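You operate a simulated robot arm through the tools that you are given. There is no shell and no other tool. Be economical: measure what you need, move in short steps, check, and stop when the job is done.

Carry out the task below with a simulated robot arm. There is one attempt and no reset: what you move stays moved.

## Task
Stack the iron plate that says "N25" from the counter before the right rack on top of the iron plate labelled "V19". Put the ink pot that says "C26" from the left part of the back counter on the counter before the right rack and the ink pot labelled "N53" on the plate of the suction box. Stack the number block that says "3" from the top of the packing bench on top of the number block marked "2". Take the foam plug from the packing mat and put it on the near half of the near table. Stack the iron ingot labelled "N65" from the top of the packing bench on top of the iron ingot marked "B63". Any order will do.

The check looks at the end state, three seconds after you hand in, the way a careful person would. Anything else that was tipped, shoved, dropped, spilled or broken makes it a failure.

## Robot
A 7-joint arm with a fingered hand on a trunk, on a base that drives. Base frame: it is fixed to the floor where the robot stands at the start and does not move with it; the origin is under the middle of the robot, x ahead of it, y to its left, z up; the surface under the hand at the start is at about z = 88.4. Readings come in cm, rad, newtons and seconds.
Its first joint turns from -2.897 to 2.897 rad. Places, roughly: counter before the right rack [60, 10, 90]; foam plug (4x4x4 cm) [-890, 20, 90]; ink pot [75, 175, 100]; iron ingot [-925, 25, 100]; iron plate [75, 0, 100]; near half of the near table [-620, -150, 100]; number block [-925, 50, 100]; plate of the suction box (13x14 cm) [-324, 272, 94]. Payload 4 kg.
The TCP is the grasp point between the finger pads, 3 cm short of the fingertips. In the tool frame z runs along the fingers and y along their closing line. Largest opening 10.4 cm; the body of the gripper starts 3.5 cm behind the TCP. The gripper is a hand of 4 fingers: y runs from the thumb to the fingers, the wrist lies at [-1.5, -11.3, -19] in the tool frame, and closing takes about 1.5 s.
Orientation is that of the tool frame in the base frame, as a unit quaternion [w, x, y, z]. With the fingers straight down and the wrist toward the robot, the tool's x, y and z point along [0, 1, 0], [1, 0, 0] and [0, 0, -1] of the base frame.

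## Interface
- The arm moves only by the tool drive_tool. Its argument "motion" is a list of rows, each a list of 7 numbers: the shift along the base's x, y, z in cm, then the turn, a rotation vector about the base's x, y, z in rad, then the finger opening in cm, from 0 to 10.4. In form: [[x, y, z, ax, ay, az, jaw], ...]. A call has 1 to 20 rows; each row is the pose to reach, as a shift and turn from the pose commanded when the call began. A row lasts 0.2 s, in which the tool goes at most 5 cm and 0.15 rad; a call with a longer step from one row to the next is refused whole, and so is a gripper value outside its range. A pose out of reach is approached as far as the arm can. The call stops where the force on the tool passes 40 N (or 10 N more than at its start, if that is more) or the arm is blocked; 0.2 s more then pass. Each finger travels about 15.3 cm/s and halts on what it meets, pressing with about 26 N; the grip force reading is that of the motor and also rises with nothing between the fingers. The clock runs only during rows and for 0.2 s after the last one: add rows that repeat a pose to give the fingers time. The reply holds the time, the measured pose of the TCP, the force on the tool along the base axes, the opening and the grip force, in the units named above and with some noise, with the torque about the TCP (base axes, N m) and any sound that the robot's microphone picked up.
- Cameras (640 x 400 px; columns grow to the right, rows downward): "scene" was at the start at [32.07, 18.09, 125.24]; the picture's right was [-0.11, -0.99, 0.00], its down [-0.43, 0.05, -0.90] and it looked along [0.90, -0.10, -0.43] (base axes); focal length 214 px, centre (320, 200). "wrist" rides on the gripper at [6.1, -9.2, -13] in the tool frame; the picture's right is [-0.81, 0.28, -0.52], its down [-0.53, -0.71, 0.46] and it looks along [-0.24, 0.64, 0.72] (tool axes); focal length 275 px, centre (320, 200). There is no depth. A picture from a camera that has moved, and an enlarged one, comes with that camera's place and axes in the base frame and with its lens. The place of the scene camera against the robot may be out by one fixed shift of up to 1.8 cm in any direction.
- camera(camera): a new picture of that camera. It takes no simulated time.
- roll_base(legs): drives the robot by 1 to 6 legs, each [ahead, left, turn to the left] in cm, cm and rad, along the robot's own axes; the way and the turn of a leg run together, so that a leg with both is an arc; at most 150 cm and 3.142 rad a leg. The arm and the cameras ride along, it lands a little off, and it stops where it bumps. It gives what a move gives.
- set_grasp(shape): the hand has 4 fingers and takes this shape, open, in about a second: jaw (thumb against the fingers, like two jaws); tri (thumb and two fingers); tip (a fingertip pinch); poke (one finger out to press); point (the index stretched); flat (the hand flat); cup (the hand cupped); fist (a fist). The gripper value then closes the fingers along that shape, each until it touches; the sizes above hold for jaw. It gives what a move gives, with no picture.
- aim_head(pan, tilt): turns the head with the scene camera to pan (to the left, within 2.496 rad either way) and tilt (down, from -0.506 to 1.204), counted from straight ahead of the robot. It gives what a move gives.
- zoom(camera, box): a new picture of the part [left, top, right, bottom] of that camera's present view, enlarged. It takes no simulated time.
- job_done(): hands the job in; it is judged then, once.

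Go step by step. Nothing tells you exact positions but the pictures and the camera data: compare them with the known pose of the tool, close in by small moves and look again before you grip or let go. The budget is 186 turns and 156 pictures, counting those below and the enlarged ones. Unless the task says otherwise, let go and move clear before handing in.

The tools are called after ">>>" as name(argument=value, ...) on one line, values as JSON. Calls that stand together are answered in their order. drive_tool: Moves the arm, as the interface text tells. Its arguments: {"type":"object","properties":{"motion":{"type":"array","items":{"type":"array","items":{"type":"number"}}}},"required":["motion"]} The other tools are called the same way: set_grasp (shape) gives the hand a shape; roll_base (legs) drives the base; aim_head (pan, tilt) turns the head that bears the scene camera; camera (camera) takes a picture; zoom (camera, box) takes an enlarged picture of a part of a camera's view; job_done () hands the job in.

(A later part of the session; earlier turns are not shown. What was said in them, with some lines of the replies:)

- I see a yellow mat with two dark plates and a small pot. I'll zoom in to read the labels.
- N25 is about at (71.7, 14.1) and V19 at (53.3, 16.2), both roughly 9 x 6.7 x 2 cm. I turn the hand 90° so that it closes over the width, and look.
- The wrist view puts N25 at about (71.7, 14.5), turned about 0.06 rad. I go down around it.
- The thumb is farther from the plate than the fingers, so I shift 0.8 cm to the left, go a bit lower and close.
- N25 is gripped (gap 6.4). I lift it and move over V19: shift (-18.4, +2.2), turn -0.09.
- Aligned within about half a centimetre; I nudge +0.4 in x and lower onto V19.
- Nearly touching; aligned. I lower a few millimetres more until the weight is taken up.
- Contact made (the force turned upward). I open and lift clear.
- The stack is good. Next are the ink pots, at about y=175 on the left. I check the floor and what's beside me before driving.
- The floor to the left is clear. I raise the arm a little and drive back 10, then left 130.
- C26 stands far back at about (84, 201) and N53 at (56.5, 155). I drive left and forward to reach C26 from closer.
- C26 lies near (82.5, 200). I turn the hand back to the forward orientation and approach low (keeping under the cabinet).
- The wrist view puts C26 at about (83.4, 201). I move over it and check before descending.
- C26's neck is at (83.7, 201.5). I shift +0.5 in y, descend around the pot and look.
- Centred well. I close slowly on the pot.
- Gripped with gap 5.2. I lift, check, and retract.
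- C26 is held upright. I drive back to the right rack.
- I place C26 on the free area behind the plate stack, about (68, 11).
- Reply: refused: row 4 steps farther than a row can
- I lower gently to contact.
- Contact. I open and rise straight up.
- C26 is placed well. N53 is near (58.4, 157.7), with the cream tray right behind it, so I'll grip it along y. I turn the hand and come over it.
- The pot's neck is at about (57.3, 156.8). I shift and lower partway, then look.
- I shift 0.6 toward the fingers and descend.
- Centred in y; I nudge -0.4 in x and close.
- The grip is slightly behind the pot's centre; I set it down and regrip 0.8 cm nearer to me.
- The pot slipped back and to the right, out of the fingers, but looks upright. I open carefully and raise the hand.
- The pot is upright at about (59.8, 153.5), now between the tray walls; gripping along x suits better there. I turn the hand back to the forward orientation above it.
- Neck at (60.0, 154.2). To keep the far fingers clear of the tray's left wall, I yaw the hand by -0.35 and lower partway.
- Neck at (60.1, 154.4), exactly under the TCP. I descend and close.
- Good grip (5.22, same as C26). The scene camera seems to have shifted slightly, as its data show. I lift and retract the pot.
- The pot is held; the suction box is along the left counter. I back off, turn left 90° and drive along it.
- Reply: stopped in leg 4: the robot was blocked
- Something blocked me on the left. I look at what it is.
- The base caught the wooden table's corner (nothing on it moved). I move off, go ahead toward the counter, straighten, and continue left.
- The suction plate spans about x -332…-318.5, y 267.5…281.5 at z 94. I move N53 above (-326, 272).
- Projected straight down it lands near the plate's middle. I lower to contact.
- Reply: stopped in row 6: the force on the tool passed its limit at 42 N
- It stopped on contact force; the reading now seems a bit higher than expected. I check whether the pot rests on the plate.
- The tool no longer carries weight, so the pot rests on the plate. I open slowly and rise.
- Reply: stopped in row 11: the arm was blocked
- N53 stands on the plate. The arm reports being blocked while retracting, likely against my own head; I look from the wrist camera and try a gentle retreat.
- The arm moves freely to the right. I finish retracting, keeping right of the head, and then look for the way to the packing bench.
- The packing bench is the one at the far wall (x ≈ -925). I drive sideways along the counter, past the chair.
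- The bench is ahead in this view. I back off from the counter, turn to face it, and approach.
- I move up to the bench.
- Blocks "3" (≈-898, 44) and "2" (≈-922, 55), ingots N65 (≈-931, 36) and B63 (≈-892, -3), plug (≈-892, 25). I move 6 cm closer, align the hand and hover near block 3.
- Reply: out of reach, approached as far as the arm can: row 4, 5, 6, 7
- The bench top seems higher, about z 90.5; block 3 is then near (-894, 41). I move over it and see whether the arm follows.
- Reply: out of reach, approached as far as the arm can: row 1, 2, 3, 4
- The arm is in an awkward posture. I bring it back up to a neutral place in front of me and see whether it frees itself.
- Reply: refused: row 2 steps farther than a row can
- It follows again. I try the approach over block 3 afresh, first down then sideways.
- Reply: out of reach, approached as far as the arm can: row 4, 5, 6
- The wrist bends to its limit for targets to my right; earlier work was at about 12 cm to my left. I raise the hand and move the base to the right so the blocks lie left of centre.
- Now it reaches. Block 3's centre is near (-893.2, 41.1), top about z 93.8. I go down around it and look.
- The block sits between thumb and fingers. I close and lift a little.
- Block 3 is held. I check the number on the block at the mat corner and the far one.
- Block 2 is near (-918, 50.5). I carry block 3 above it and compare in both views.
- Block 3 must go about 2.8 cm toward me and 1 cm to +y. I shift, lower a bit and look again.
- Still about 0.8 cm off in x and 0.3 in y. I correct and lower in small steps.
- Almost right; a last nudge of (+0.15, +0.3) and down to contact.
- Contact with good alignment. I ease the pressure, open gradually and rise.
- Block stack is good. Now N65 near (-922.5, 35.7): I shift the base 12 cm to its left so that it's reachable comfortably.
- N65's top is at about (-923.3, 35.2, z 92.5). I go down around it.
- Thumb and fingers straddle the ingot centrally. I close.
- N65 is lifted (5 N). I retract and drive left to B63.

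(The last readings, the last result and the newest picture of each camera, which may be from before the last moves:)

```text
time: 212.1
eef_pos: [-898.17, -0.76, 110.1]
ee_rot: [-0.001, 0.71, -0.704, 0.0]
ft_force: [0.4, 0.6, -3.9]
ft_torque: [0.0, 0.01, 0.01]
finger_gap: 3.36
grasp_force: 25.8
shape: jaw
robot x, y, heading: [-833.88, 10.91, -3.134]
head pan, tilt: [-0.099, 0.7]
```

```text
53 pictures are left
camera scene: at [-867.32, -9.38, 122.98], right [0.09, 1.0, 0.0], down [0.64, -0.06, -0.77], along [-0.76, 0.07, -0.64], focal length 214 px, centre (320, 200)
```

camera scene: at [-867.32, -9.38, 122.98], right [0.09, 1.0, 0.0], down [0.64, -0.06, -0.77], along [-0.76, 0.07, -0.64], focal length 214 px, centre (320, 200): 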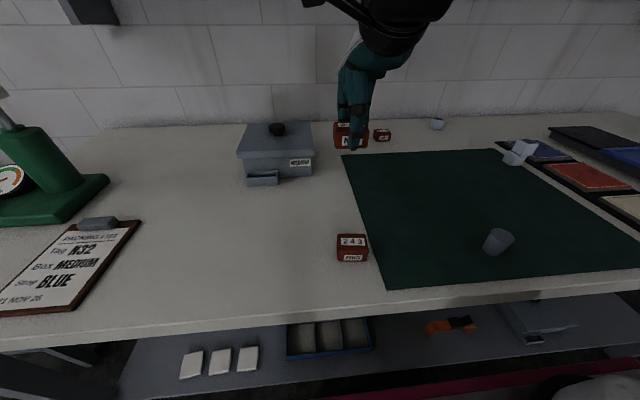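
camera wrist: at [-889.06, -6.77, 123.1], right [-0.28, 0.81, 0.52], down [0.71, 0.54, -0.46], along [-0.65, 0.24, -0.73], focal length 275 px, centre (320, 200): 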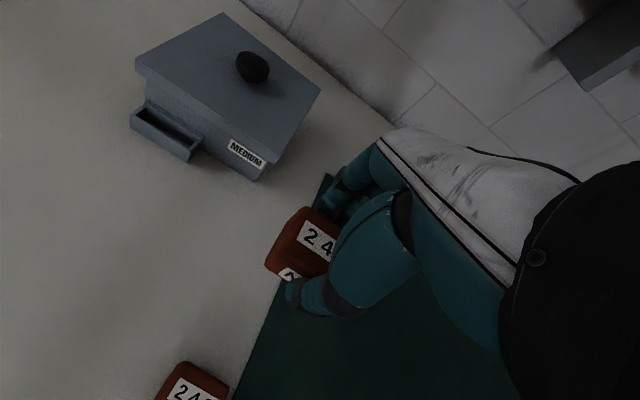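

I check the block stack, and back the base 5 cm so B63 (≈ -890.3, -1.5) is at a comfortable distance.

>>> zoom(camera="scene", box=[480, 120, 560, 180])

>>> roll_base(legs=[[-5, 0, 0]])

>>> drive_tool(motion=[[2, -0.5, -3, 0, 0, 0, 2], [3, -0.7, -6, 0, 0, 0, 2], [3, -0.7, -9, 0, 0, 0, 2], [3, -0.7, -9, 0, 0, 0, 2]])

>>> camera(camera="wrist")

>>> zoom(camera="scene", box=[290, 160, 410, 270])

```text
6.67 times, centred on (520, 150) of scene
camera zoom: at [-867.32, -9.38, 122.98], right [0.09, 1.0, 0.0], down [0.64, -0.06, -0.77], along [-0.76, 0.07, -0.64], focal length 1430 px, centre (-1013, 533)
```

zoom: 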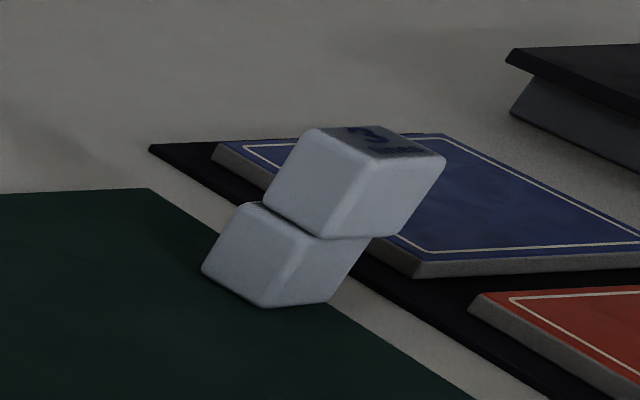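

```text
time: 213.1
eef_pos: [-893.23, -0.57, 109.98]
ee_rot: [-0.001, 0.709, -0.705, 0.0]
ft_force: [0.0, -0.1, -5.4]
ft_torque: [-0.03, 0.0, -0.01]
finger_gap: 3.35
grasp_force: 26.0
shape: jaw
robot x, y, heading: [-829.23, 10.94, -3.133]
head pan, tilt: [-0.099, 0.7]
```

```text
time: 214.1
eef_pos: [-890.09, -1.23, 101.01]
ee_rot: [0.0, 0.709, -0.705, 0.001]
ft_force: [-0.6, -0.7, -3.5]
ft_torque: [-0.01, 0.0, 0.0]
finger_gap: 3.35
grasp_force: 25.6
shape: jaw
robot x, y, heading: [-829.11, 11.12, -3.136]
head pan, tilt: [-0.099, 0.7]
```

```text
51 pictures are left
camera wrist: at [-881.03, -7.38, 114.11], right [-0.28, 0.81, 0.52], down [0.71, 0.54, -0.46], along [-0.65, 0.24, -0.73], focal length 275 px, centre (320, 200)
```

wrist: 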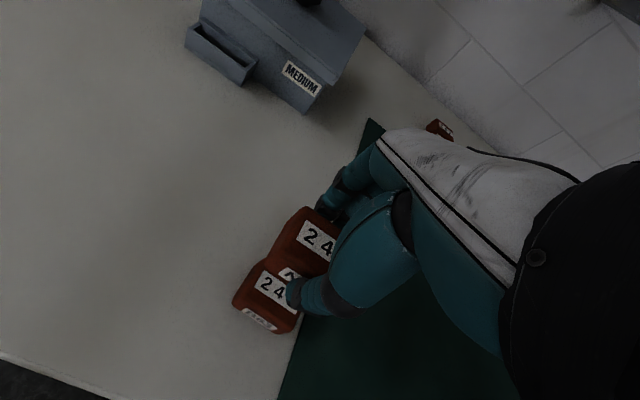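

```text
3.64 times, centred on (350, 215) of scene
camera zoom: at [-862.38, -9.32, 122.98], right [0.09, 1.0, 0.0], down [0.64, -0.06, -0.76], along [-0.76, 0.07, -0.64], focal length 780 px, centre (211, 146)
```

zoom: 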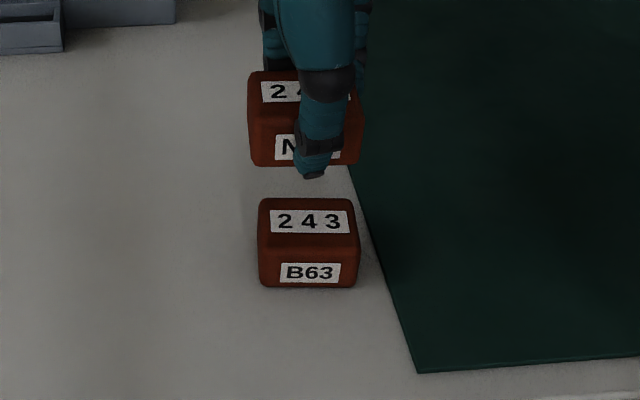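

The block stack stands. N65 needs about (+1.3, +0.2) to be over B63; I shift and lower partway, then compare.

>>> drive_tool(motion=[[1.3, 0.2, -0.5, 0, 0, 0, 2], [1.3, 0.2, -1.5, 0, 0, 0, 2], [1.3, 0.2, -2.2, 0, 0, 0, 2], [1.3, 0.2, -2.2, 0, 0, 0, 2], [1.3, 0.2, -2.2, 0, 0, 0, 2]])

>>> zoom(camera="scene", box=[290, 160, 410, 270])

>>> zoom(camera="wrist", box=[220, 170, 400, 370])

```text
time: 215.3
eef_pos: [-888.99, -1.18, 98.88]
ee_rot: [0.0, 0.709, -0.705, 0.001]
ft_force: [0.5, -0.8, -3.6]
ft_torque: [0.0, 0.07, 0.0]
finger_gap: 3.36
grasp_force: 26.1
shape: jaw
robot x, y, heading: [-828.78, 11.26, -3.14]
head pan, tilt: [-0.099, 0.7]
```

```text
3.64 times, centred on (350, 215) of scene
camera zoom: at [-862.37, -9.32, 122.98], right [0.09, 1.0, 0.0], down [0.64, -0.06, -0.76], along [-0.76, 0.07, -0.64], focal length 780 px, centre (211, 146)
```

zoom: 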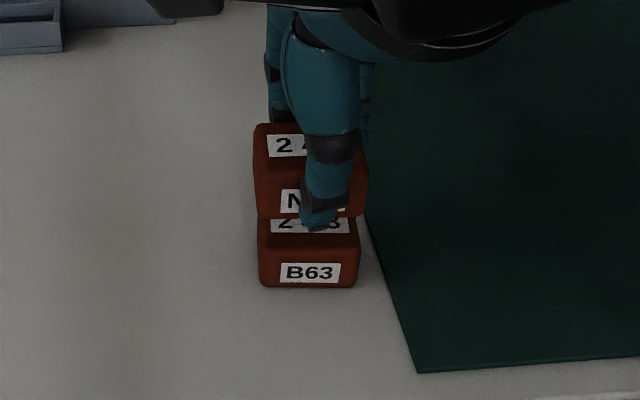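

```text
2.00 times, centred on (310, 270) of wrist
camera zoom: at [-879.82, -7.19, 111.87], right [-0.28, 0.81, 0.52], down [0.71, 0.54, -0.46], along [-0.65, 0.24, -0.73], focal length 551 px, centre (340, 60)
```

zoom: 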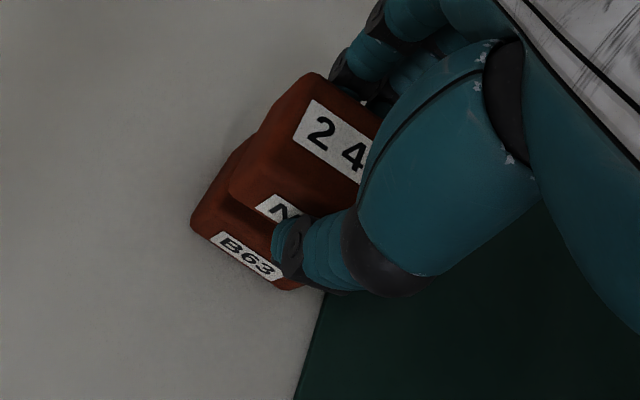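

Alignment within 3 mm. I shift +0.3 in y and lower to contact.

>>> drive_tool(motion=[[-0.1, 0.3, -0.5, 0, 0, 0, 2], [-0.1, 0.3, -1.0, 0, 0, 0, 2], [-0.1, 0.3, -1.3, 0, 0, 0, 2], [-0.1, 0.3, -1.5, 0, 0, 0, 2], [-0.1, 0.3, -1.5, 0, 0, 0, 2]])

>>> zoom(camera="scene", box=[290, 160, 410, 270])

```text
time: 216.5
eef_pos: [-889.01, -0.72, 97.27]
ee_rot: [0.0, 0.71, -0.705, 0.0]
ft_force: [-0.6, -0.4, -4.5]
ft_torque: [-0.02, 0.0, 0.0]
finger_gap: 3.35
grasp_force: 26.3
shape: jaw
robot x, y, heading: [-829.03, 10.98, -3.134]
head pan, tilt: [-0.099, 0.7]
```

```text
3.64 times, centred on (350, 215) of scene
camera zoom: at [-862.38, -9.32, 122.98], right [0.09, 1.0, 0.0], down [0.64, -0.06, -0.76], along [-0.76, 0.07, -0.64], focal length 780 px, centre (211, 146)
```

zoom: 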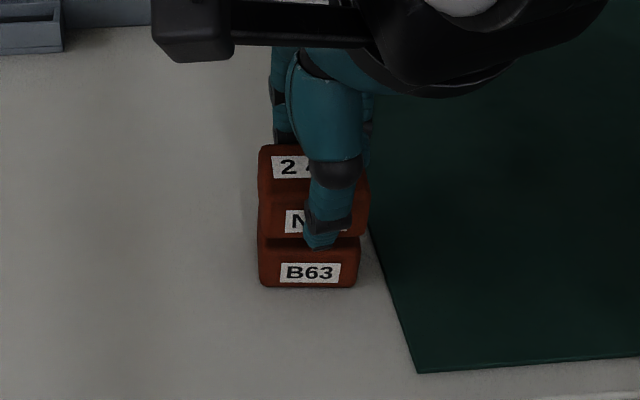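

>>> drive_tool(motion=[[0, -0.15, -0.2, 0, 0, 0, 2], [0, -0.15, -0.4, 0, 0, 0, 2], [0, -0.15, -0.6, 0, 0, 0, 2], [0, -0.15, -0.6, 0, 0, 0, 2]])

```text
time: 217.5
eef_pos: [-889.03, -1.06, 96.72]
ee_rot: [0.0, 0.709, -0.705, 0.001]
ft_force: [0.0, 0.5, -4.8]
ft_torque: [0.02, 0.01, 0.03]
finger_gap: 3.37
grasp_force: 26.1
shape: jaw
robot x, y, heading: [-828.74, 10.58, -3.136]
head pan, tilt: [-0.099, 0.7]
```

>>> drive_tool(motion=[[0, 0, -0.2, 0, 0, 0, 2], [0, 0, -0.4, 0, 0, 0, 2], [0, 0, -0.5, 0, 0, 0, 2], [0, 0, -0.5, 0, 0, 0, 2]])

>>> zoom(camera="scene", box=[290, 180, 390, 260])

```text
time: 218.5
eef_pos: [-889.09, -1.01, 96.2]
ee_rot: [-0.001, 0.709, -0.705, 0.0]
ft_force: [-1.7, 1.2, -2.2]
ft_torque: [0.0, 0.01, -0.01]
finger_gap: 3.36
grasp_force: 25.7
shape: jaw
robot x, y, heading: [-828.72, 10.6, -3.133]
head pan, tilt: [-0.099, 0.7]
```

```text
5.00 times, centred on (340, 220) of scene
camera zoom: at [-862.37, -9.32, 122.98], right [0.09, 1.0, 0.0], down [0.64, -0.06, -0.76], along [-0.76, 0.07, -0.64], focal length 1072 px, centre (220, 100)
```

zoom: 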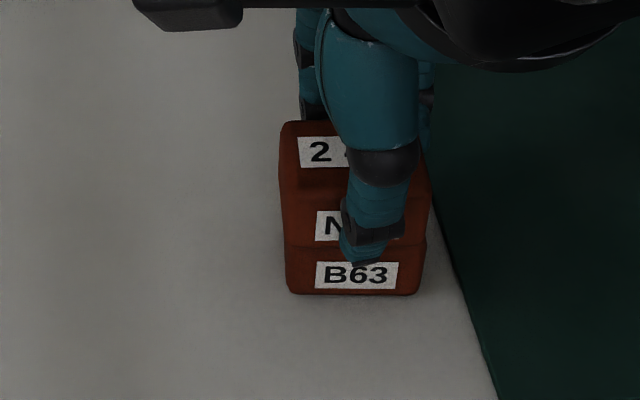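

Just touching; N65 is about 0.4 cm too far toward me. I lift slightly, shift back 0.4 and set down.

>>> drive_tool(motion=[[0, 0, 0.4, 0, 0, 0, 2], [-0.4, 0, 0.4, 0, 0, 0, 2], [-0.4, 0, 0.1, 0, 0, 0, 2], [-0.4, 0, -0.1, 0, 0, 0, 2], [-0.4, 0, -0.2, 0, 0, 0, 2], [-0.4, 0, -0.2, 0, 0, 0, 2]])

>>> zoom(camera="scene", box=[290, 180, 390, 260])

```text
time: 219.9
eef_pos: [-889.52, -1.03, 96.13]
ee_rot: [0.001, 0.71, -0.704, 0.0]
ft_force: [-1.4, -0.2, 15.4]
ft_torque: [0.05, 0.01, 0.02]
finger_gap: 3.46
grasp_force: 26.0
shape: jaw
robot x, y, heading: [-828.96, 11.07, -3.139]
head pan, tilt: [-0.099, 0.7]
```

```text
5.00 times, centred on (340, 220) of scene
camera zoom: at [-862.33, -9.31, 122.99], right [0.09, 1.0, 0.0], down [0.64, -0.06, -0.77], along [-0.76, 0.07, -0.64], focal length 1072 px, centre (220, 100)
```

zoom: 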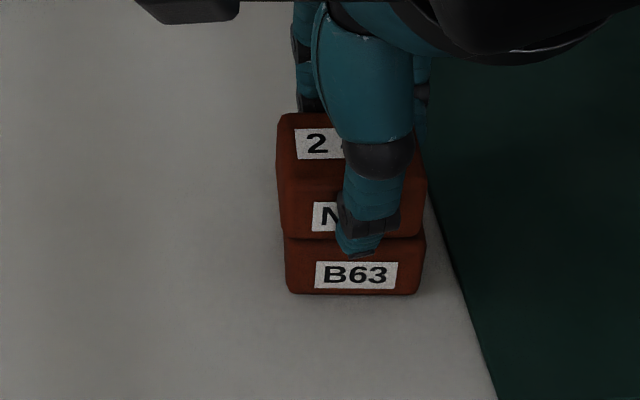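

Good contact and aligned. I ease off, open and rise.

>>> drive_tool(motion=[[0, 0, 0.15, 0, 0, 0, 2.5], [0, 0, 0.15, 0, 0, 0, 3.6], [0, 0, 0.15, 0, 0, 0, 4.5], [0, 0, 0.15, 0, 0, 0, 6], [0, 0, 0.15, 0, 0, 0, 8], [0, 0, 0.15, 0, 0, 0, 8], [0, 0, 3, 0, 0, 0, 8], [0, 0, 7, 0, 0, 0, 8], [0, 0, 11, 0, 0, 0, 10.4]])

>>> zoom(camera="scene", box=[290, 160, 410, 270])

```text
time: 221.9
eef_pos: [-889.42, -0.89, 107.15]
ee_rot: [0.0, 0.709, -0.705, 0.0]
ft_force: [-0.4, -1.1, -0.4]
ft_torque: [0.01, -0.01, 0.02]
finger_gap: 10.4
grasp_force: 0.1
shape: jaw
robot x, y, heading: [-829.1, 10.97, -3.131]
head pan, tilt: [-0.099, 0.7]
```

```text
3.64 times, centred on (350, 215) of scene
camera zoom: at [-862.37, -9.32, 122.98], right [0.09, 1.0, 0.0], down [0.64, -0.06, -0.76], along [-0.76, 0.07, -0.64], focal length 780 px, centre (211, 146)
```

zoom: 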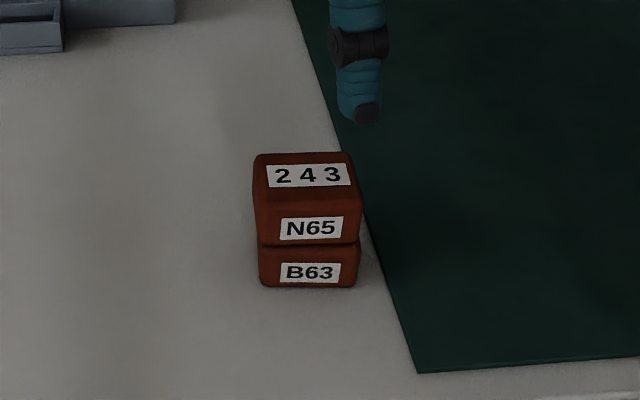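

Ingot stack done. Next the foam plug: I drive 26 cm to the right, so the hand comes above it.

>>> roll_base(legs=[[0, -26, 0]])

>>> camera(camera="wrist")

>>> camera(camera="scene")

```text
time: 223.7
eef_pos: [-889.65, 24.66, 107.18]
ee_rot: [0.0, 0.709, -0.705, -0.001]
ft_force: [0.6, -0.2, -0.1]
ft_torque: [0.0, 0.01, 0.01]
finger_gap: 10.37
grasp_force: 0.0
shape: jaw
robot x, y, heading: [-829.05, 36.75, -3.13]
head pan, tilt: [-0.099, 0.7]
```

```text
43 pictures are left
camera wrist: at [-880.47, 18.64, 120.16], right [-0.28, 0.81, 0.52], down [0.71, 0.54, -0.46], along [-0.65, 0.24, -0.73], focal length 275 px, centre (320, 200)
```

wrist: 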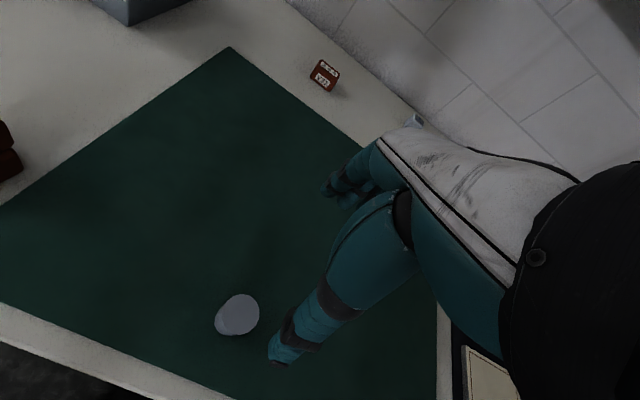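

```text
42 pictures are left
camera scene: at [-862.57, 16.39, 122.98], right [0.09, 1.0, 0.0], down [0.64, -0.06, -0.76], along [-0.76, 0.07, -0.64], focal length 214 px, centre (320, 200)
```

scene: 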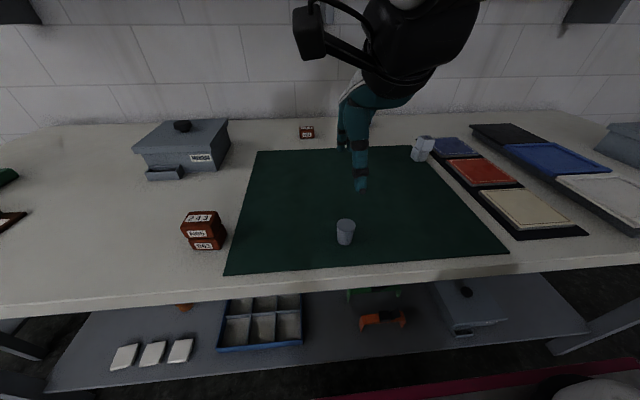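

Plug at about (-887.4, 24.1), top z ≈ 94.3. I lower the hand around it, and check the block stack in a zoom.

>>> zoom(camera="scene", box=[390, 115, 460, 175])

>>> drive_tool(motion=[[1.2, -0.3, -2, 0, 0, 0, 9], [2.2, -0.5, -5, 0, 0, 0, 8], [2.2, -0.5, -8, 0, 0, 0, 8], [2.2, -0.5, -11, 0, 0, 0, 8], [2.2, -0.5, -13, 0, 0, 0, 8], [2.2, -0.5, -13, 0, 0, 0, 8], [2.2, -0.5, -13, 0, 0, 0, 8]])

>>> zoom(camera="wrist", box=[200, 150, 420, 370])

>>> zoom(camera="scene", box=[290, 180, 410, 270])

```text
6.67 times, centred on (425, 145) of scene
camera zoom: at [-862.57, 16.39, 122.98], right [0.09, 1.0, 0.0], down [0.64, -0.06, -0.76], along [-0.76, 0.07, -0.64], focal length 1430 px, centre (-380, 567)
```

zoom: 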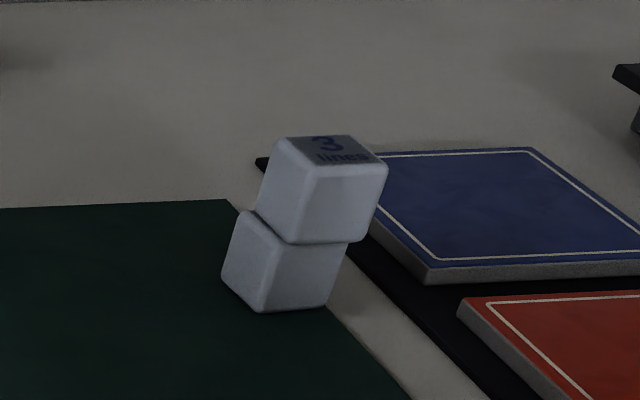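

```text
time: 225.3
eef_pos: [-887.98, 23.63, 94.24]
ee_rot: [-0.001, 0.709, -0.705, 0.0]
ft_force: [-0.6, -0.2, 0.4]
ft_torque: [-0.03, -0.02, -0.04]
finger_gap: 8.01
grasp_force: 0.2
shape: jaw
out of reach, approached as far as the arm can: row 5, 6, 7
robot x, y, heading: [-828.97, 36.11, -3.134]
head pan, tilt: [-0.099, 0.7]
```

```text
1.82 times, centred on (310, 260) of wrist
camera zoom: at [-878.82, 17.51, 107.33], right [-0.28, 0.81, 0.52], down [0.71, 0.54, -0.45], along [-0.64, 0.24, -0.73], focal length 500 px, centre (338, 91)
```

zoom: 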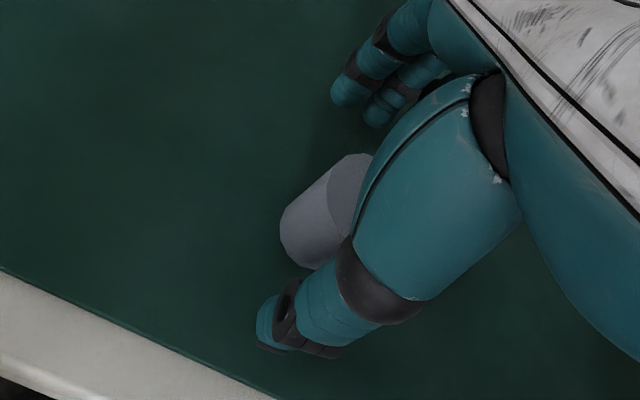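

```text
4.44 times, centred on (350, 225) of scene
camera zoom: at [-862.56, 16.39, 122.98], right [0.09, 1.0, 0.0], down [0.64, -0.06, -0.76], along [-0.76, 0.07, -0.64], focal length 953 px, centre (187, 89)
```

zoom: 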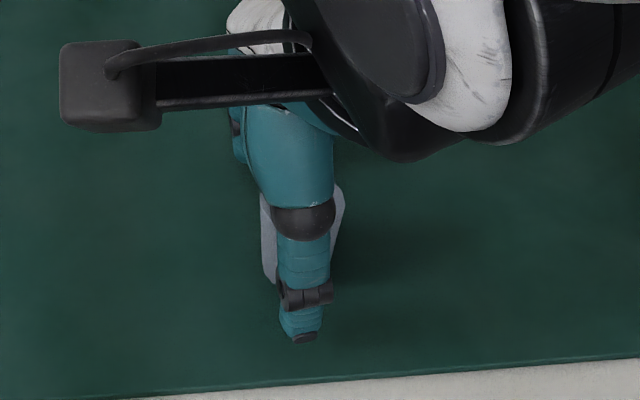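

The block stack is well aligned. The plug sits between thumb and fingers; I close on it.

>>> drive_tool(motion=[[0, 0, 0, 0, 0, 0, 7], [0, 0, 0, 0, 0, 0, 6], [0, 0, 0, 0, 0, 0, 5], [0, 0, 0, 0, 0, 0, 4], [0, 0, 0, 0, 0, 0, 3], [0, 0, 0, 0, 0, 0, 2.5], [0, 0, 0, 0, 0, 0, 2.5], [0, 0, 0, 0, 0, 0, 2.5]])

>>> drive_tool(motion=[[0, 0, 2, 0, 0, 0, 2.5], [0, 0, 6, 0, 0, 0, 2.5], [0, 0, 10, 0, 0, 0, 2.5], [0, 0, 14, 0, 0, 0, 2.5], [0, 0, 18, 0, 0, 0, 2.5], [0, 0, 22, 0, 0, 0, 2.5], [0, 0, 22, 0, 0, 0, 2.5]])

>>> camera(camera="wrist")

```text
time: 227.1
eef_pos: [-887.94, 23.64, 94.3]
ee_rot: [0.0, 0.709, -0.706, 0.0]
ft_force: [0.1, -0.5, -1.1]
ft_torque: [-0.05, -0.02, 0.0]
finger_gap: 2.55
grasp_force: 0.0
shape: jaw
robot x, y, heading: [-828.84, 36.77, -3.128]
head pan, tilt: [-0.099, 0.7]
```

```text
time: 228.7
eef_pos: [-887.61, 23.54, 116.51]
ee_rot: [0.0, 0.709, -0.706, 0.001]
ft_force: [0.1, 0.4, -0.1]
ft_torque: [-0.02, -0.02, 0.03]
finger_gap: 2.52
grasp_force: 0.0
shape: jaw
robot x, y, heading: [-828.92, 36.73, -3.132]
head pan, tilt: [-0.099, 0.7]
```

```text
38 pictures are left
camera wrist: at [-878.48, 17.52, 129.54], right [-0.28, 0.81, 0.52], down [0.71, 0.54, -0.45], along [-0.65, 0.24, -0.73], focal length 275 px, centre (320, 200)
```

wrist: 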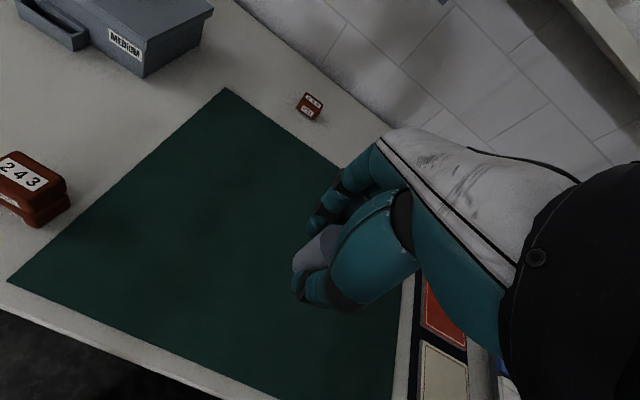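

The plug is held, squeezed a bit. I tighten slightly and look toward the near table.

>>> drive_tool(motion=[[0, 0, 0, 0, 0, 0, 2.0], [0, 0, 0, 0, 0, 0, 2.0], [0, 0, 0, 0, 0, 0, 2.0]])

>>> aim_head(pan=2.4, tilt=0.3)

>>> camera(camera="scene")

```text
time: 229.5
eef_pos: [-887.65, 23.62, 116.45]
ee_rot: [0.0, 0.71, -0.705, 0.0]
ft_force: [-0.4, -0.1, 0.8]
ft_torque: [-0.02, -0.01, -0.01]
finger_gap: 2.1
grasp_force: 26.2
shape: jaw
robot x, y, heading: [-829.03, 36.97, -3.13]
head pan, tilt: [-0.099, 0.7]
```

```text
time: 231.8
eef_pos: [-887.62, 23.53, 116.51]
ee_rot: [0.001, 0.71, -0.705, 0.0]
ft_force: [-0.7, -0.2, 0.0]
ft_torque: [-0.03, 0.0, 0.02]
finger_gap: 2.09
grasp_force: 26.4
shape: jaw
robot x, y, heading: [-829.1, 36.85, -3.138]
head pan, tilt: [2.4, 0.3]
```

```text
37 pictures are left
camera scene: at [-847.17, 9.36, 126.6], right [-0.67, -0.74, 0.0], down [-0.22, 0.2, -0.96], along [0.71, -0.64, -0.3], focal length 214 px, centre (320, 200)
```

scene: 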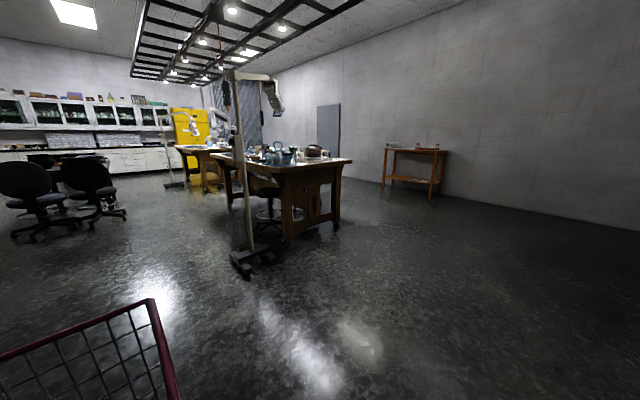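

The near table lies at about x -660…-480, y -185…-115, with the lamp stand at (-670, -59). I back off from the bench, turn around, and drive to its near end.

>>> roll_base(legs=[[-60, 0, 0], [0, 0, 3.13], [0, -110, 0], [0, -75, 0]])

>>> aim_head(pan=0.0, tilt=0.35)

>>> camera(camera="scene")

```text
time: 251.4
eef_pos: [-703.21, -131.9, 116.51]
ee_rot: [0.0, 0.69, 0.724, 0.0]
ft_force: [0.7, 0.2, 0.3]
ft_torque: [-0.02, 0.0, 0.0]
finger_gap: 2.07
grasp_force: 26.2
shape: jaw
robot x, y, heading: [-761.08, -147.79, 0.053]
head pan, tilt: [2.4, 0.3]
```

```text
time: 253.7
eef_pos: [-703.2, -131.9, 116.43]
ee_rot: [-0.001, 0.69, 0.724, 0.0]
ft_force: [-0.2, 0.4, 0.3]
ft_torque: [-0.02, -0.01, 0.01]
finger_gap: 2.04
grasp_force: 25.8
shape: jaw
robot x, y, heading: [-761.3, -147.29, 0.051]
head pan, tilt: [0.0, 0.351]
```

```text
36 pictures are left
camera scene: at [-729.81, -126.78, 126.12], right [0.05, -1.0, 0.0], down [-0.34, -0.02, -0.94], along [0.94, 0.05, -0.34], focal length 214 px, centre (320, 200)
```

scene: 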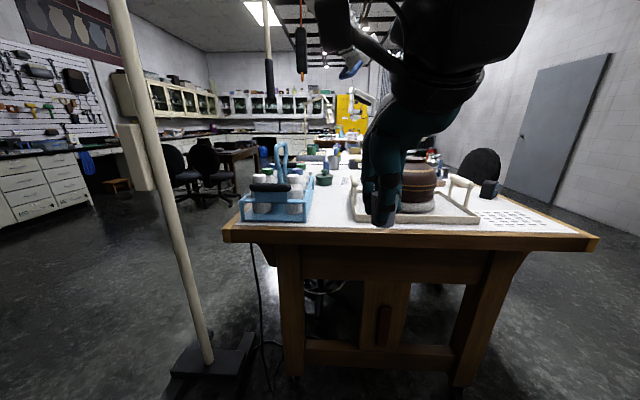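

The table end is ahead: a blue caddy left, a tray in the middle, free surface to the right. I zoom to judge free spots.

>>> zoom(camera="scene", box=[220, 130, 600, 250])

>>> roll_base(legs=[[50, 0, -0.05]])

>>> aim_head(pan=-0.4, tilt=0.6)

>>> camera(camera="scene")

```text
1.68 times, centred on (410, 190) of scene
camera zoom: at [-729.81, -126.78, 126.12], right [0.05, -1.0, 0.0], down [-0.34, -0.02, -0.94], along [0.94, 0.05, -0.34], focal length 361 px, centre (168, 217)
```

zoom: 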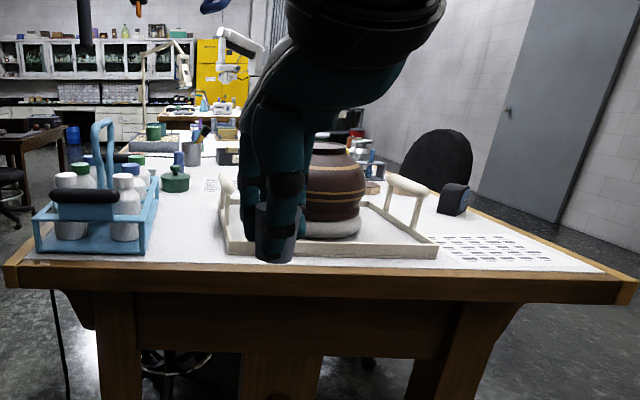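

```text
time: 256.6
eef_pos: [-652.76, -133.35, 116.48]
ee_rot: [0.0, 0.706, 0.708, -0.001]
ft_force: [0.0, 0.1, 0.4]
ft_torque: [-0.03, -0.02, -0.01]
finger_gap: 2.07
grasp_force: 25.6
shape: jaw
robot x, y, heading: [-711.52, -146.01, 0.003]
head pan, tilt: [0.0, 0.351]
```

```text
time: 257.4
eef_pos: [-652.7, -133.4, 116.41]
ee_rot: [-0.001, 0.707, 0.707, -0.001]
ft_force: [0.1, 0.0, -1.2]
ft_torque: [0.01, 0.01, 0.0]
finger_gap: 2.06
grasp_force: 26.3
shape: jaw
robot x, y, heading: [-711.17, -146.28, 0.001]
head pan, tilt: [-0.4, 0.6]
```

```text
34 pictures are left
camera scene: at [-680.18, -130.45, 123.85], right [-0.39, -0.92, 0.0], down [-0.52, 0.22, -0.83], along [0.76, -0.32, -0.56], focal length 214 px, centre (320, 200)
```

scene: 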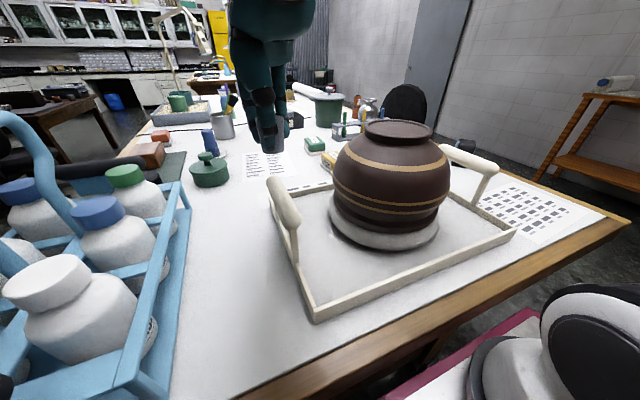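

There's a clear patch between caddy and tray, near (-638, -124). I shift the base 10 cm left and bring the plug above it.

>>> roll_base(legs=[[0, 10, 0]])

>>> drive_tool(motion=[[4, 0, -2, 0, 0, 0, 2], [8, 0, -4, 0, 0, 0, 2], [12, 0, -6, 0, 0, 0, 2], [14, 0, -9, 0, 0, 0, 2], [14, 0, -12, 0, 0, 0, 2], [14, 0, -12, 0, 0, 0, 2]])

>>> camera(camera="scene")

>>> camera(camera="wrist")

```text
time: 258.6
eef_pos: [-652.75, -123.31, 116.46]
ee_rot: [0.0, 0.707, 0.707, 0.0]
ft_force: [-0.3, 0.0, 0.1]
ft_torque: [0.02, -0.02, 0.01]
finger_gap: 2.06
grasp_force: 25.9
shape: jaw
robot x, y, heading: [-711.05, -135.95, 0.004]
head pan, tilt: [-0.4, 0.6]
```

```text
time: 260.0
eef_pos: [-638.83, -123.06, 104.68]
ee_rot: [0.0, 0.707, 0.707, 0.0]
ft_force: [0.1, 0.2, -0.4]
ft_torque: [-0.02, 0.0, 0.0]
finger_gap: 2.07
grasp_force: 26.0
shape: jaw
robot x, y, heading: [-711.47, -136.39, 0.001]
head pan, tilt: [-0.4, 0.6]
```

```text
33 pictures are left
camera scene: at [-680.17, -120.37, 123.85], right [-0.39, -0.92, 0.0], down [-0.52, 0.22, -0.83], along [0.76, -0.32, -0.56], focal length 214 px, centre (320, 200)
```

scene: 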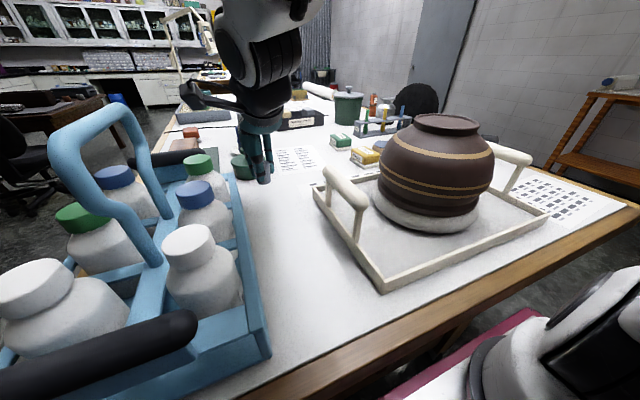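

```text
32 pictures are left
camera wrist: at [-648.1, -116.96, 117.71], right [0.28, -0.81, 0.52], down [-0.71, -0.53, -0.46], along [0.64, -0.24, -0.73], focal length 275 px, centre (320, 200)
```

wrist: 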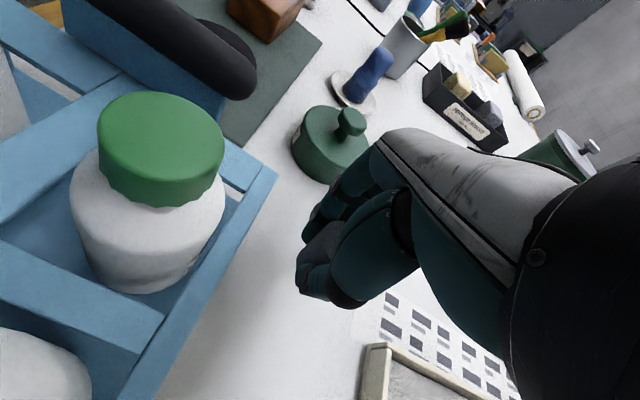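

The gap runs from y ≈ -118.5 (caddy) to -142 (tray); I center at y = -130 and go lower.

>>> drive_tool(motion=[[0, -3.5, 0, 0, 0, 0, 2], [0, -7, 0, 0, 0, 0, 2], [0, -7, -3, 0, 0, 0, 2], [0, -7, -6, 0, 0, 0, 2], [0, -7, -8, 0, 0, 0, 2], [0, -7, -8, 0, 0, 0, 2]])

>>> camera(camera="scene")

>>> camera(camera="wrist")

```text
time: 261.2
eef_pos: [-638.21, -130.08, 97.69]
ee_rot: [0.003, 0.708, 0.706, 0.01]
ft_force: [-4.6, 0.8, 21.9]
ft_torque: [0.25, 0.13, 0.04]
finger_gap: 1.91
grasp_force: 25.8
shape: jaw
robot x, y, heading: [-711.23, -135.88, 0.006]
head pan, tilt: [-0.4, 0.6]
stopped in row 5: the force on the tool passed its limit at 79 N (the readings are from after the stop); the commanded pose is now the measured one
```

```text
31 pictures are left
camera scene: at [-680.25, -120.36, 123.87], right [-0.39, -0.92, 0.0], down [-0.52, 0.22, -0.83], along [0.76, -0.32, -0.56], focal length 214 px, centre (320, 200)
```

scene: 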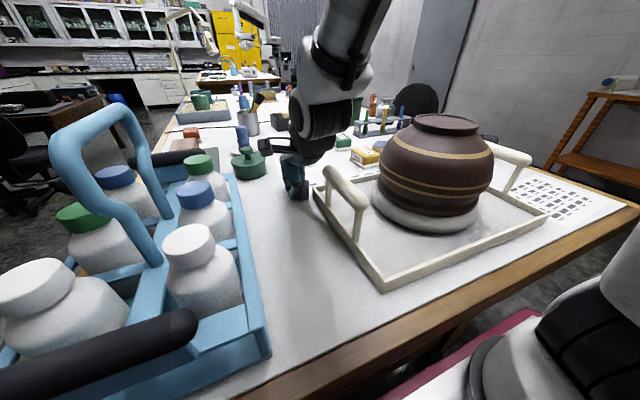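

```text
30 pictures are left
camera wrist: at [-647.74, -124.13, 110.59], right [0.26, -0.82, 0.51], down [-0.71, -0.53, -0.48], along [0.66, -0.24, -0.71], focal length 275 px, centre (320, 200)
```

wrist: 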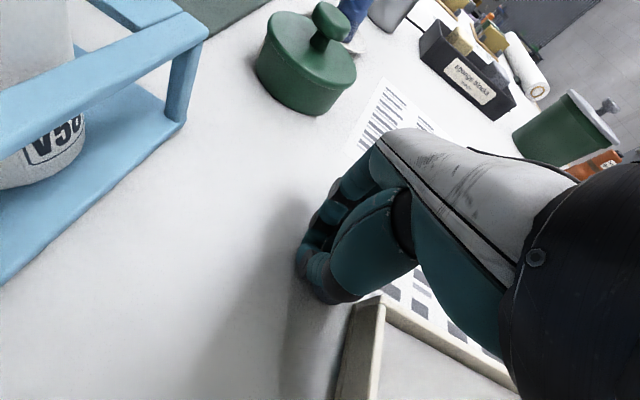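

I touched the table earlier than expected (table top about z 94). I ease up a little and zoom on the plug.

>>> drive_tool(motion=[[0, 0, 0.5, 0, 0, 0, 2], [0, 0, 1.0, 0, 0, 0, 2], [0, 0, 1.0, 0, 0, 0, 2]])

>>> zoom(camera="wrist", box=[240, 150, 420, 330])

>>> zoom(camera="scene", box=[250, 130, 350, 220])

```text
time: 262.0
eef_pos: [-638.42, -130.1, 98.46]
ee_rot: [0.002, 0.708, 0.706, 0.009]
ft_force: [0.3, -0.6, -0.1]
ft_torque: [0.0, 0.01, -0.04]
finger_gap: 1.7
grasp_force: 25.7
shape: jaw
robot x, y, heading: [-711.05, -135.94, -0.001]
head pan, tilt: [-0.4, 0.6]
```

```text
2.22 times, centred on (330, 240) of wrist
camera zoom: at [-647.73, -124.09, 111.45], right [0.27, -0.82, 0.51], down [-0.71, -0.53, -0.47], along [0.65, -0.24, -0.72], focal length 612 px, centre (298, 111)
```

zoom: 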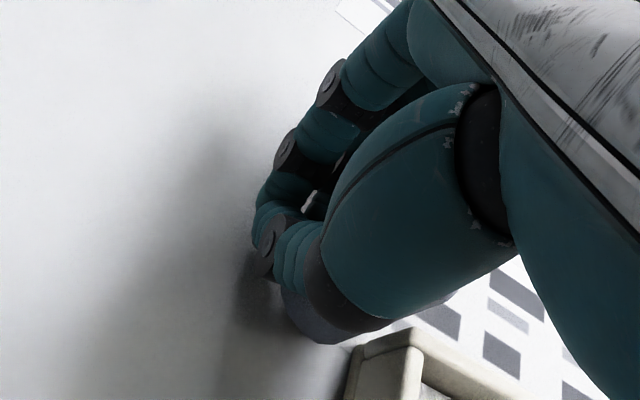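

```text
4.44 times, centred on (300, 175) of scene
camera zoom: at [-680.16, -120.36, 123.85], right [-0.39, -0.92, 0.0], down [-0.52, 0.22, -0.83], along [0.76, -0.32, -0.57], focal length 953 px, centre (409, 311)
```

zoom: 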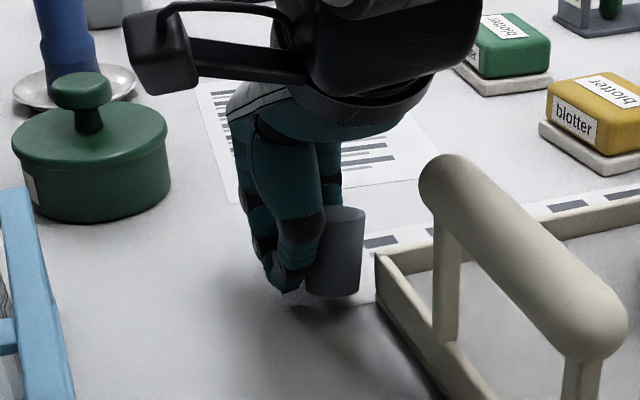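

The plug has slid to the right of the fingers and stands (or is held at its edge) just above the table. I lower a touch and open slowly.

>>> drive_tool(motion=[[0, 0, -0.3, 0, 0, 0, 2], [0, 0, -0.5, 0, 0, 0, 2], [0, 0, -0.5, 0, 0, 0, 2.3], [0, 0, -0.5, 0, 0, 0, 2.8], [0, 0, -0.5, 0, 0, 0, 3.5], [0, 0, -0.5, 0, 0, 0, 4.5], [0, 0, -0.5, 0, 0, 0, 6]])

>>> zoom(camera="scene", box=[250, 130, 350, 220])

```text
time: 263.6
eef_pos: [-638.35, -130.08, 98.21]
ee_rot: [0.003, 0.708, 0.706, 0.01]
ft_force: [5.0, 0.3, 13.5]
ft_torque: [0.06, 0.29, -0.06]
finger_gap: 5.41
grasp_force: 0.1
shape: jaw
robot x, y, heading: [-710.71, -136.14, 0.003]
head pan, tilt: [-0.4, 0.6]
```

```text
4.44 times, centred on (300, 175) of scene
camera zoom: at [-680.19, -120.36, 123.85], right [-0.39, -0.92, 0.0], down [-0.52, 0.22, -0.83], along [0.76, -0.32, -0.56], focal length 953 px, centre (409, 311)
```

zoom: 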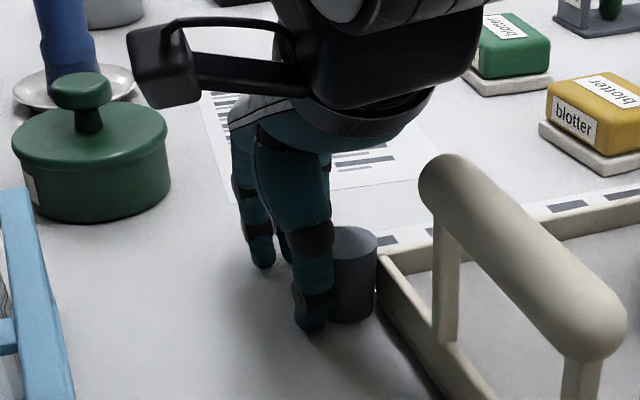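

The plug stands upright on the table. I raise slightly, move away to the left, and lift clear.

>>> drive_tool(motion=[[0, 0.3, 0.3, 0, 0, 0, 6], [0, 1.0, 0.5, 0, 0, 0, 6], [0, 1.8, 0.8, 0, 0, 0, 6], [0, 1.8, 3, 0, 0, 0, 6], [0, 1.8, 7, 0, 0, 0, 6], [0, 1.8, 11, 0, 0, 0, 6], [-3, 1.8, 14, 0, 0, 0, 8], [-7, 1.8, 16, 0, 0, 0, 8], [-11, 1.8, 17, 0, 0, 0, 8], [-14, 1.8, 17, 0, 0, 0, 8]])

>>> camera(camera="scene")

>>> zoom(camera="scene", box=[250, 150, 390, 260])

```text
time: 265.8
eef_pos: [-652.24, -128.37, 115.12]
ee_rot: [0.003, 0.708, 0.706, 0.009]
ft_force: [-0.3, -0.5, -1.2]
ft_torque: [-0.06, 0.02, 0.0]
finger_gap: 7.96
grasp_force: 0.1
shape: jaw
robot x, y, heading: [-711.52, -136.34, -0.001]
head pan, tilt: [-0.4, 0.6]
```

```text
26 pictures are left
camera scene: at [-680.14, -120.36, 123.84], right [-0.39, -0.92, 0.0], down [-0.52, 0.22, -0.82], along [0.76, -0.32, -0.57], focal length 214 px, centre (320, 200)
```

scene: 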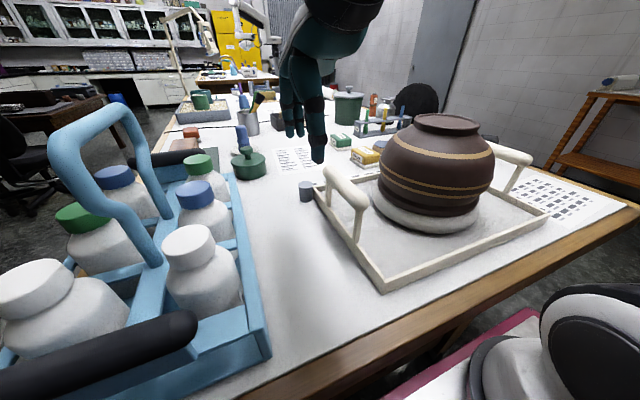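

```text
3.64 times, centred on (320, 205) of scene
camera zoom: at [-680.14, -120.36, 123.84], right [-0.39, -0.92, 0.0], down [-0.52, 0.22, -0.82], along [0.76, -0.32, -0.57], focal length 780 px, centre (320, 182)
```

zoom: 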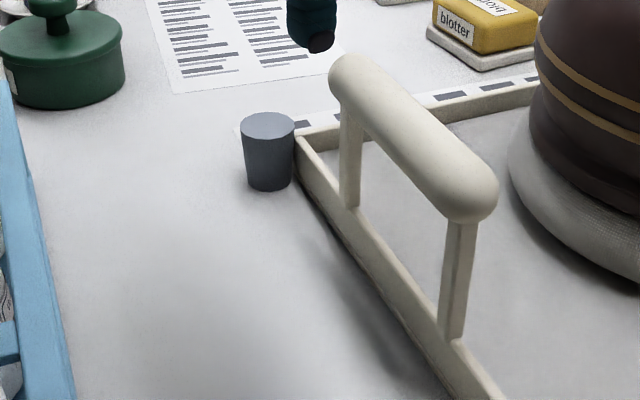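

All five parts of the job are done and the hand is clear, so I'm handing it in.

>>> job_done()

```text
The job is handed in.
```

I finished all five placements and handed the job in; the check's result has not come back.

- **Iron plates:** N25 is on top of V19, with the edges lined up.
- **Ink pots:** C26 stands on the yellow mat before the right rack. N53 stands on the plate of the suction box. On my first grip N53 slipped and slid a few centimetres on the back counter. It stayed upright and I picked it up again.
- **Number blocks:** "3" is on top of "2".
- **Iron ingots:** N65 is on top of B63.
- **Foam plug:** It stands upright on the near half of the near table, close beside the tray. I met the table top earlier than expected there (79 N), and the plug slid sideways out of the fingers. Nothing else on the table moved that I could see.

While driving I also bumped the wooden table near the left counter, and nothing on it looked moved in the pictures.
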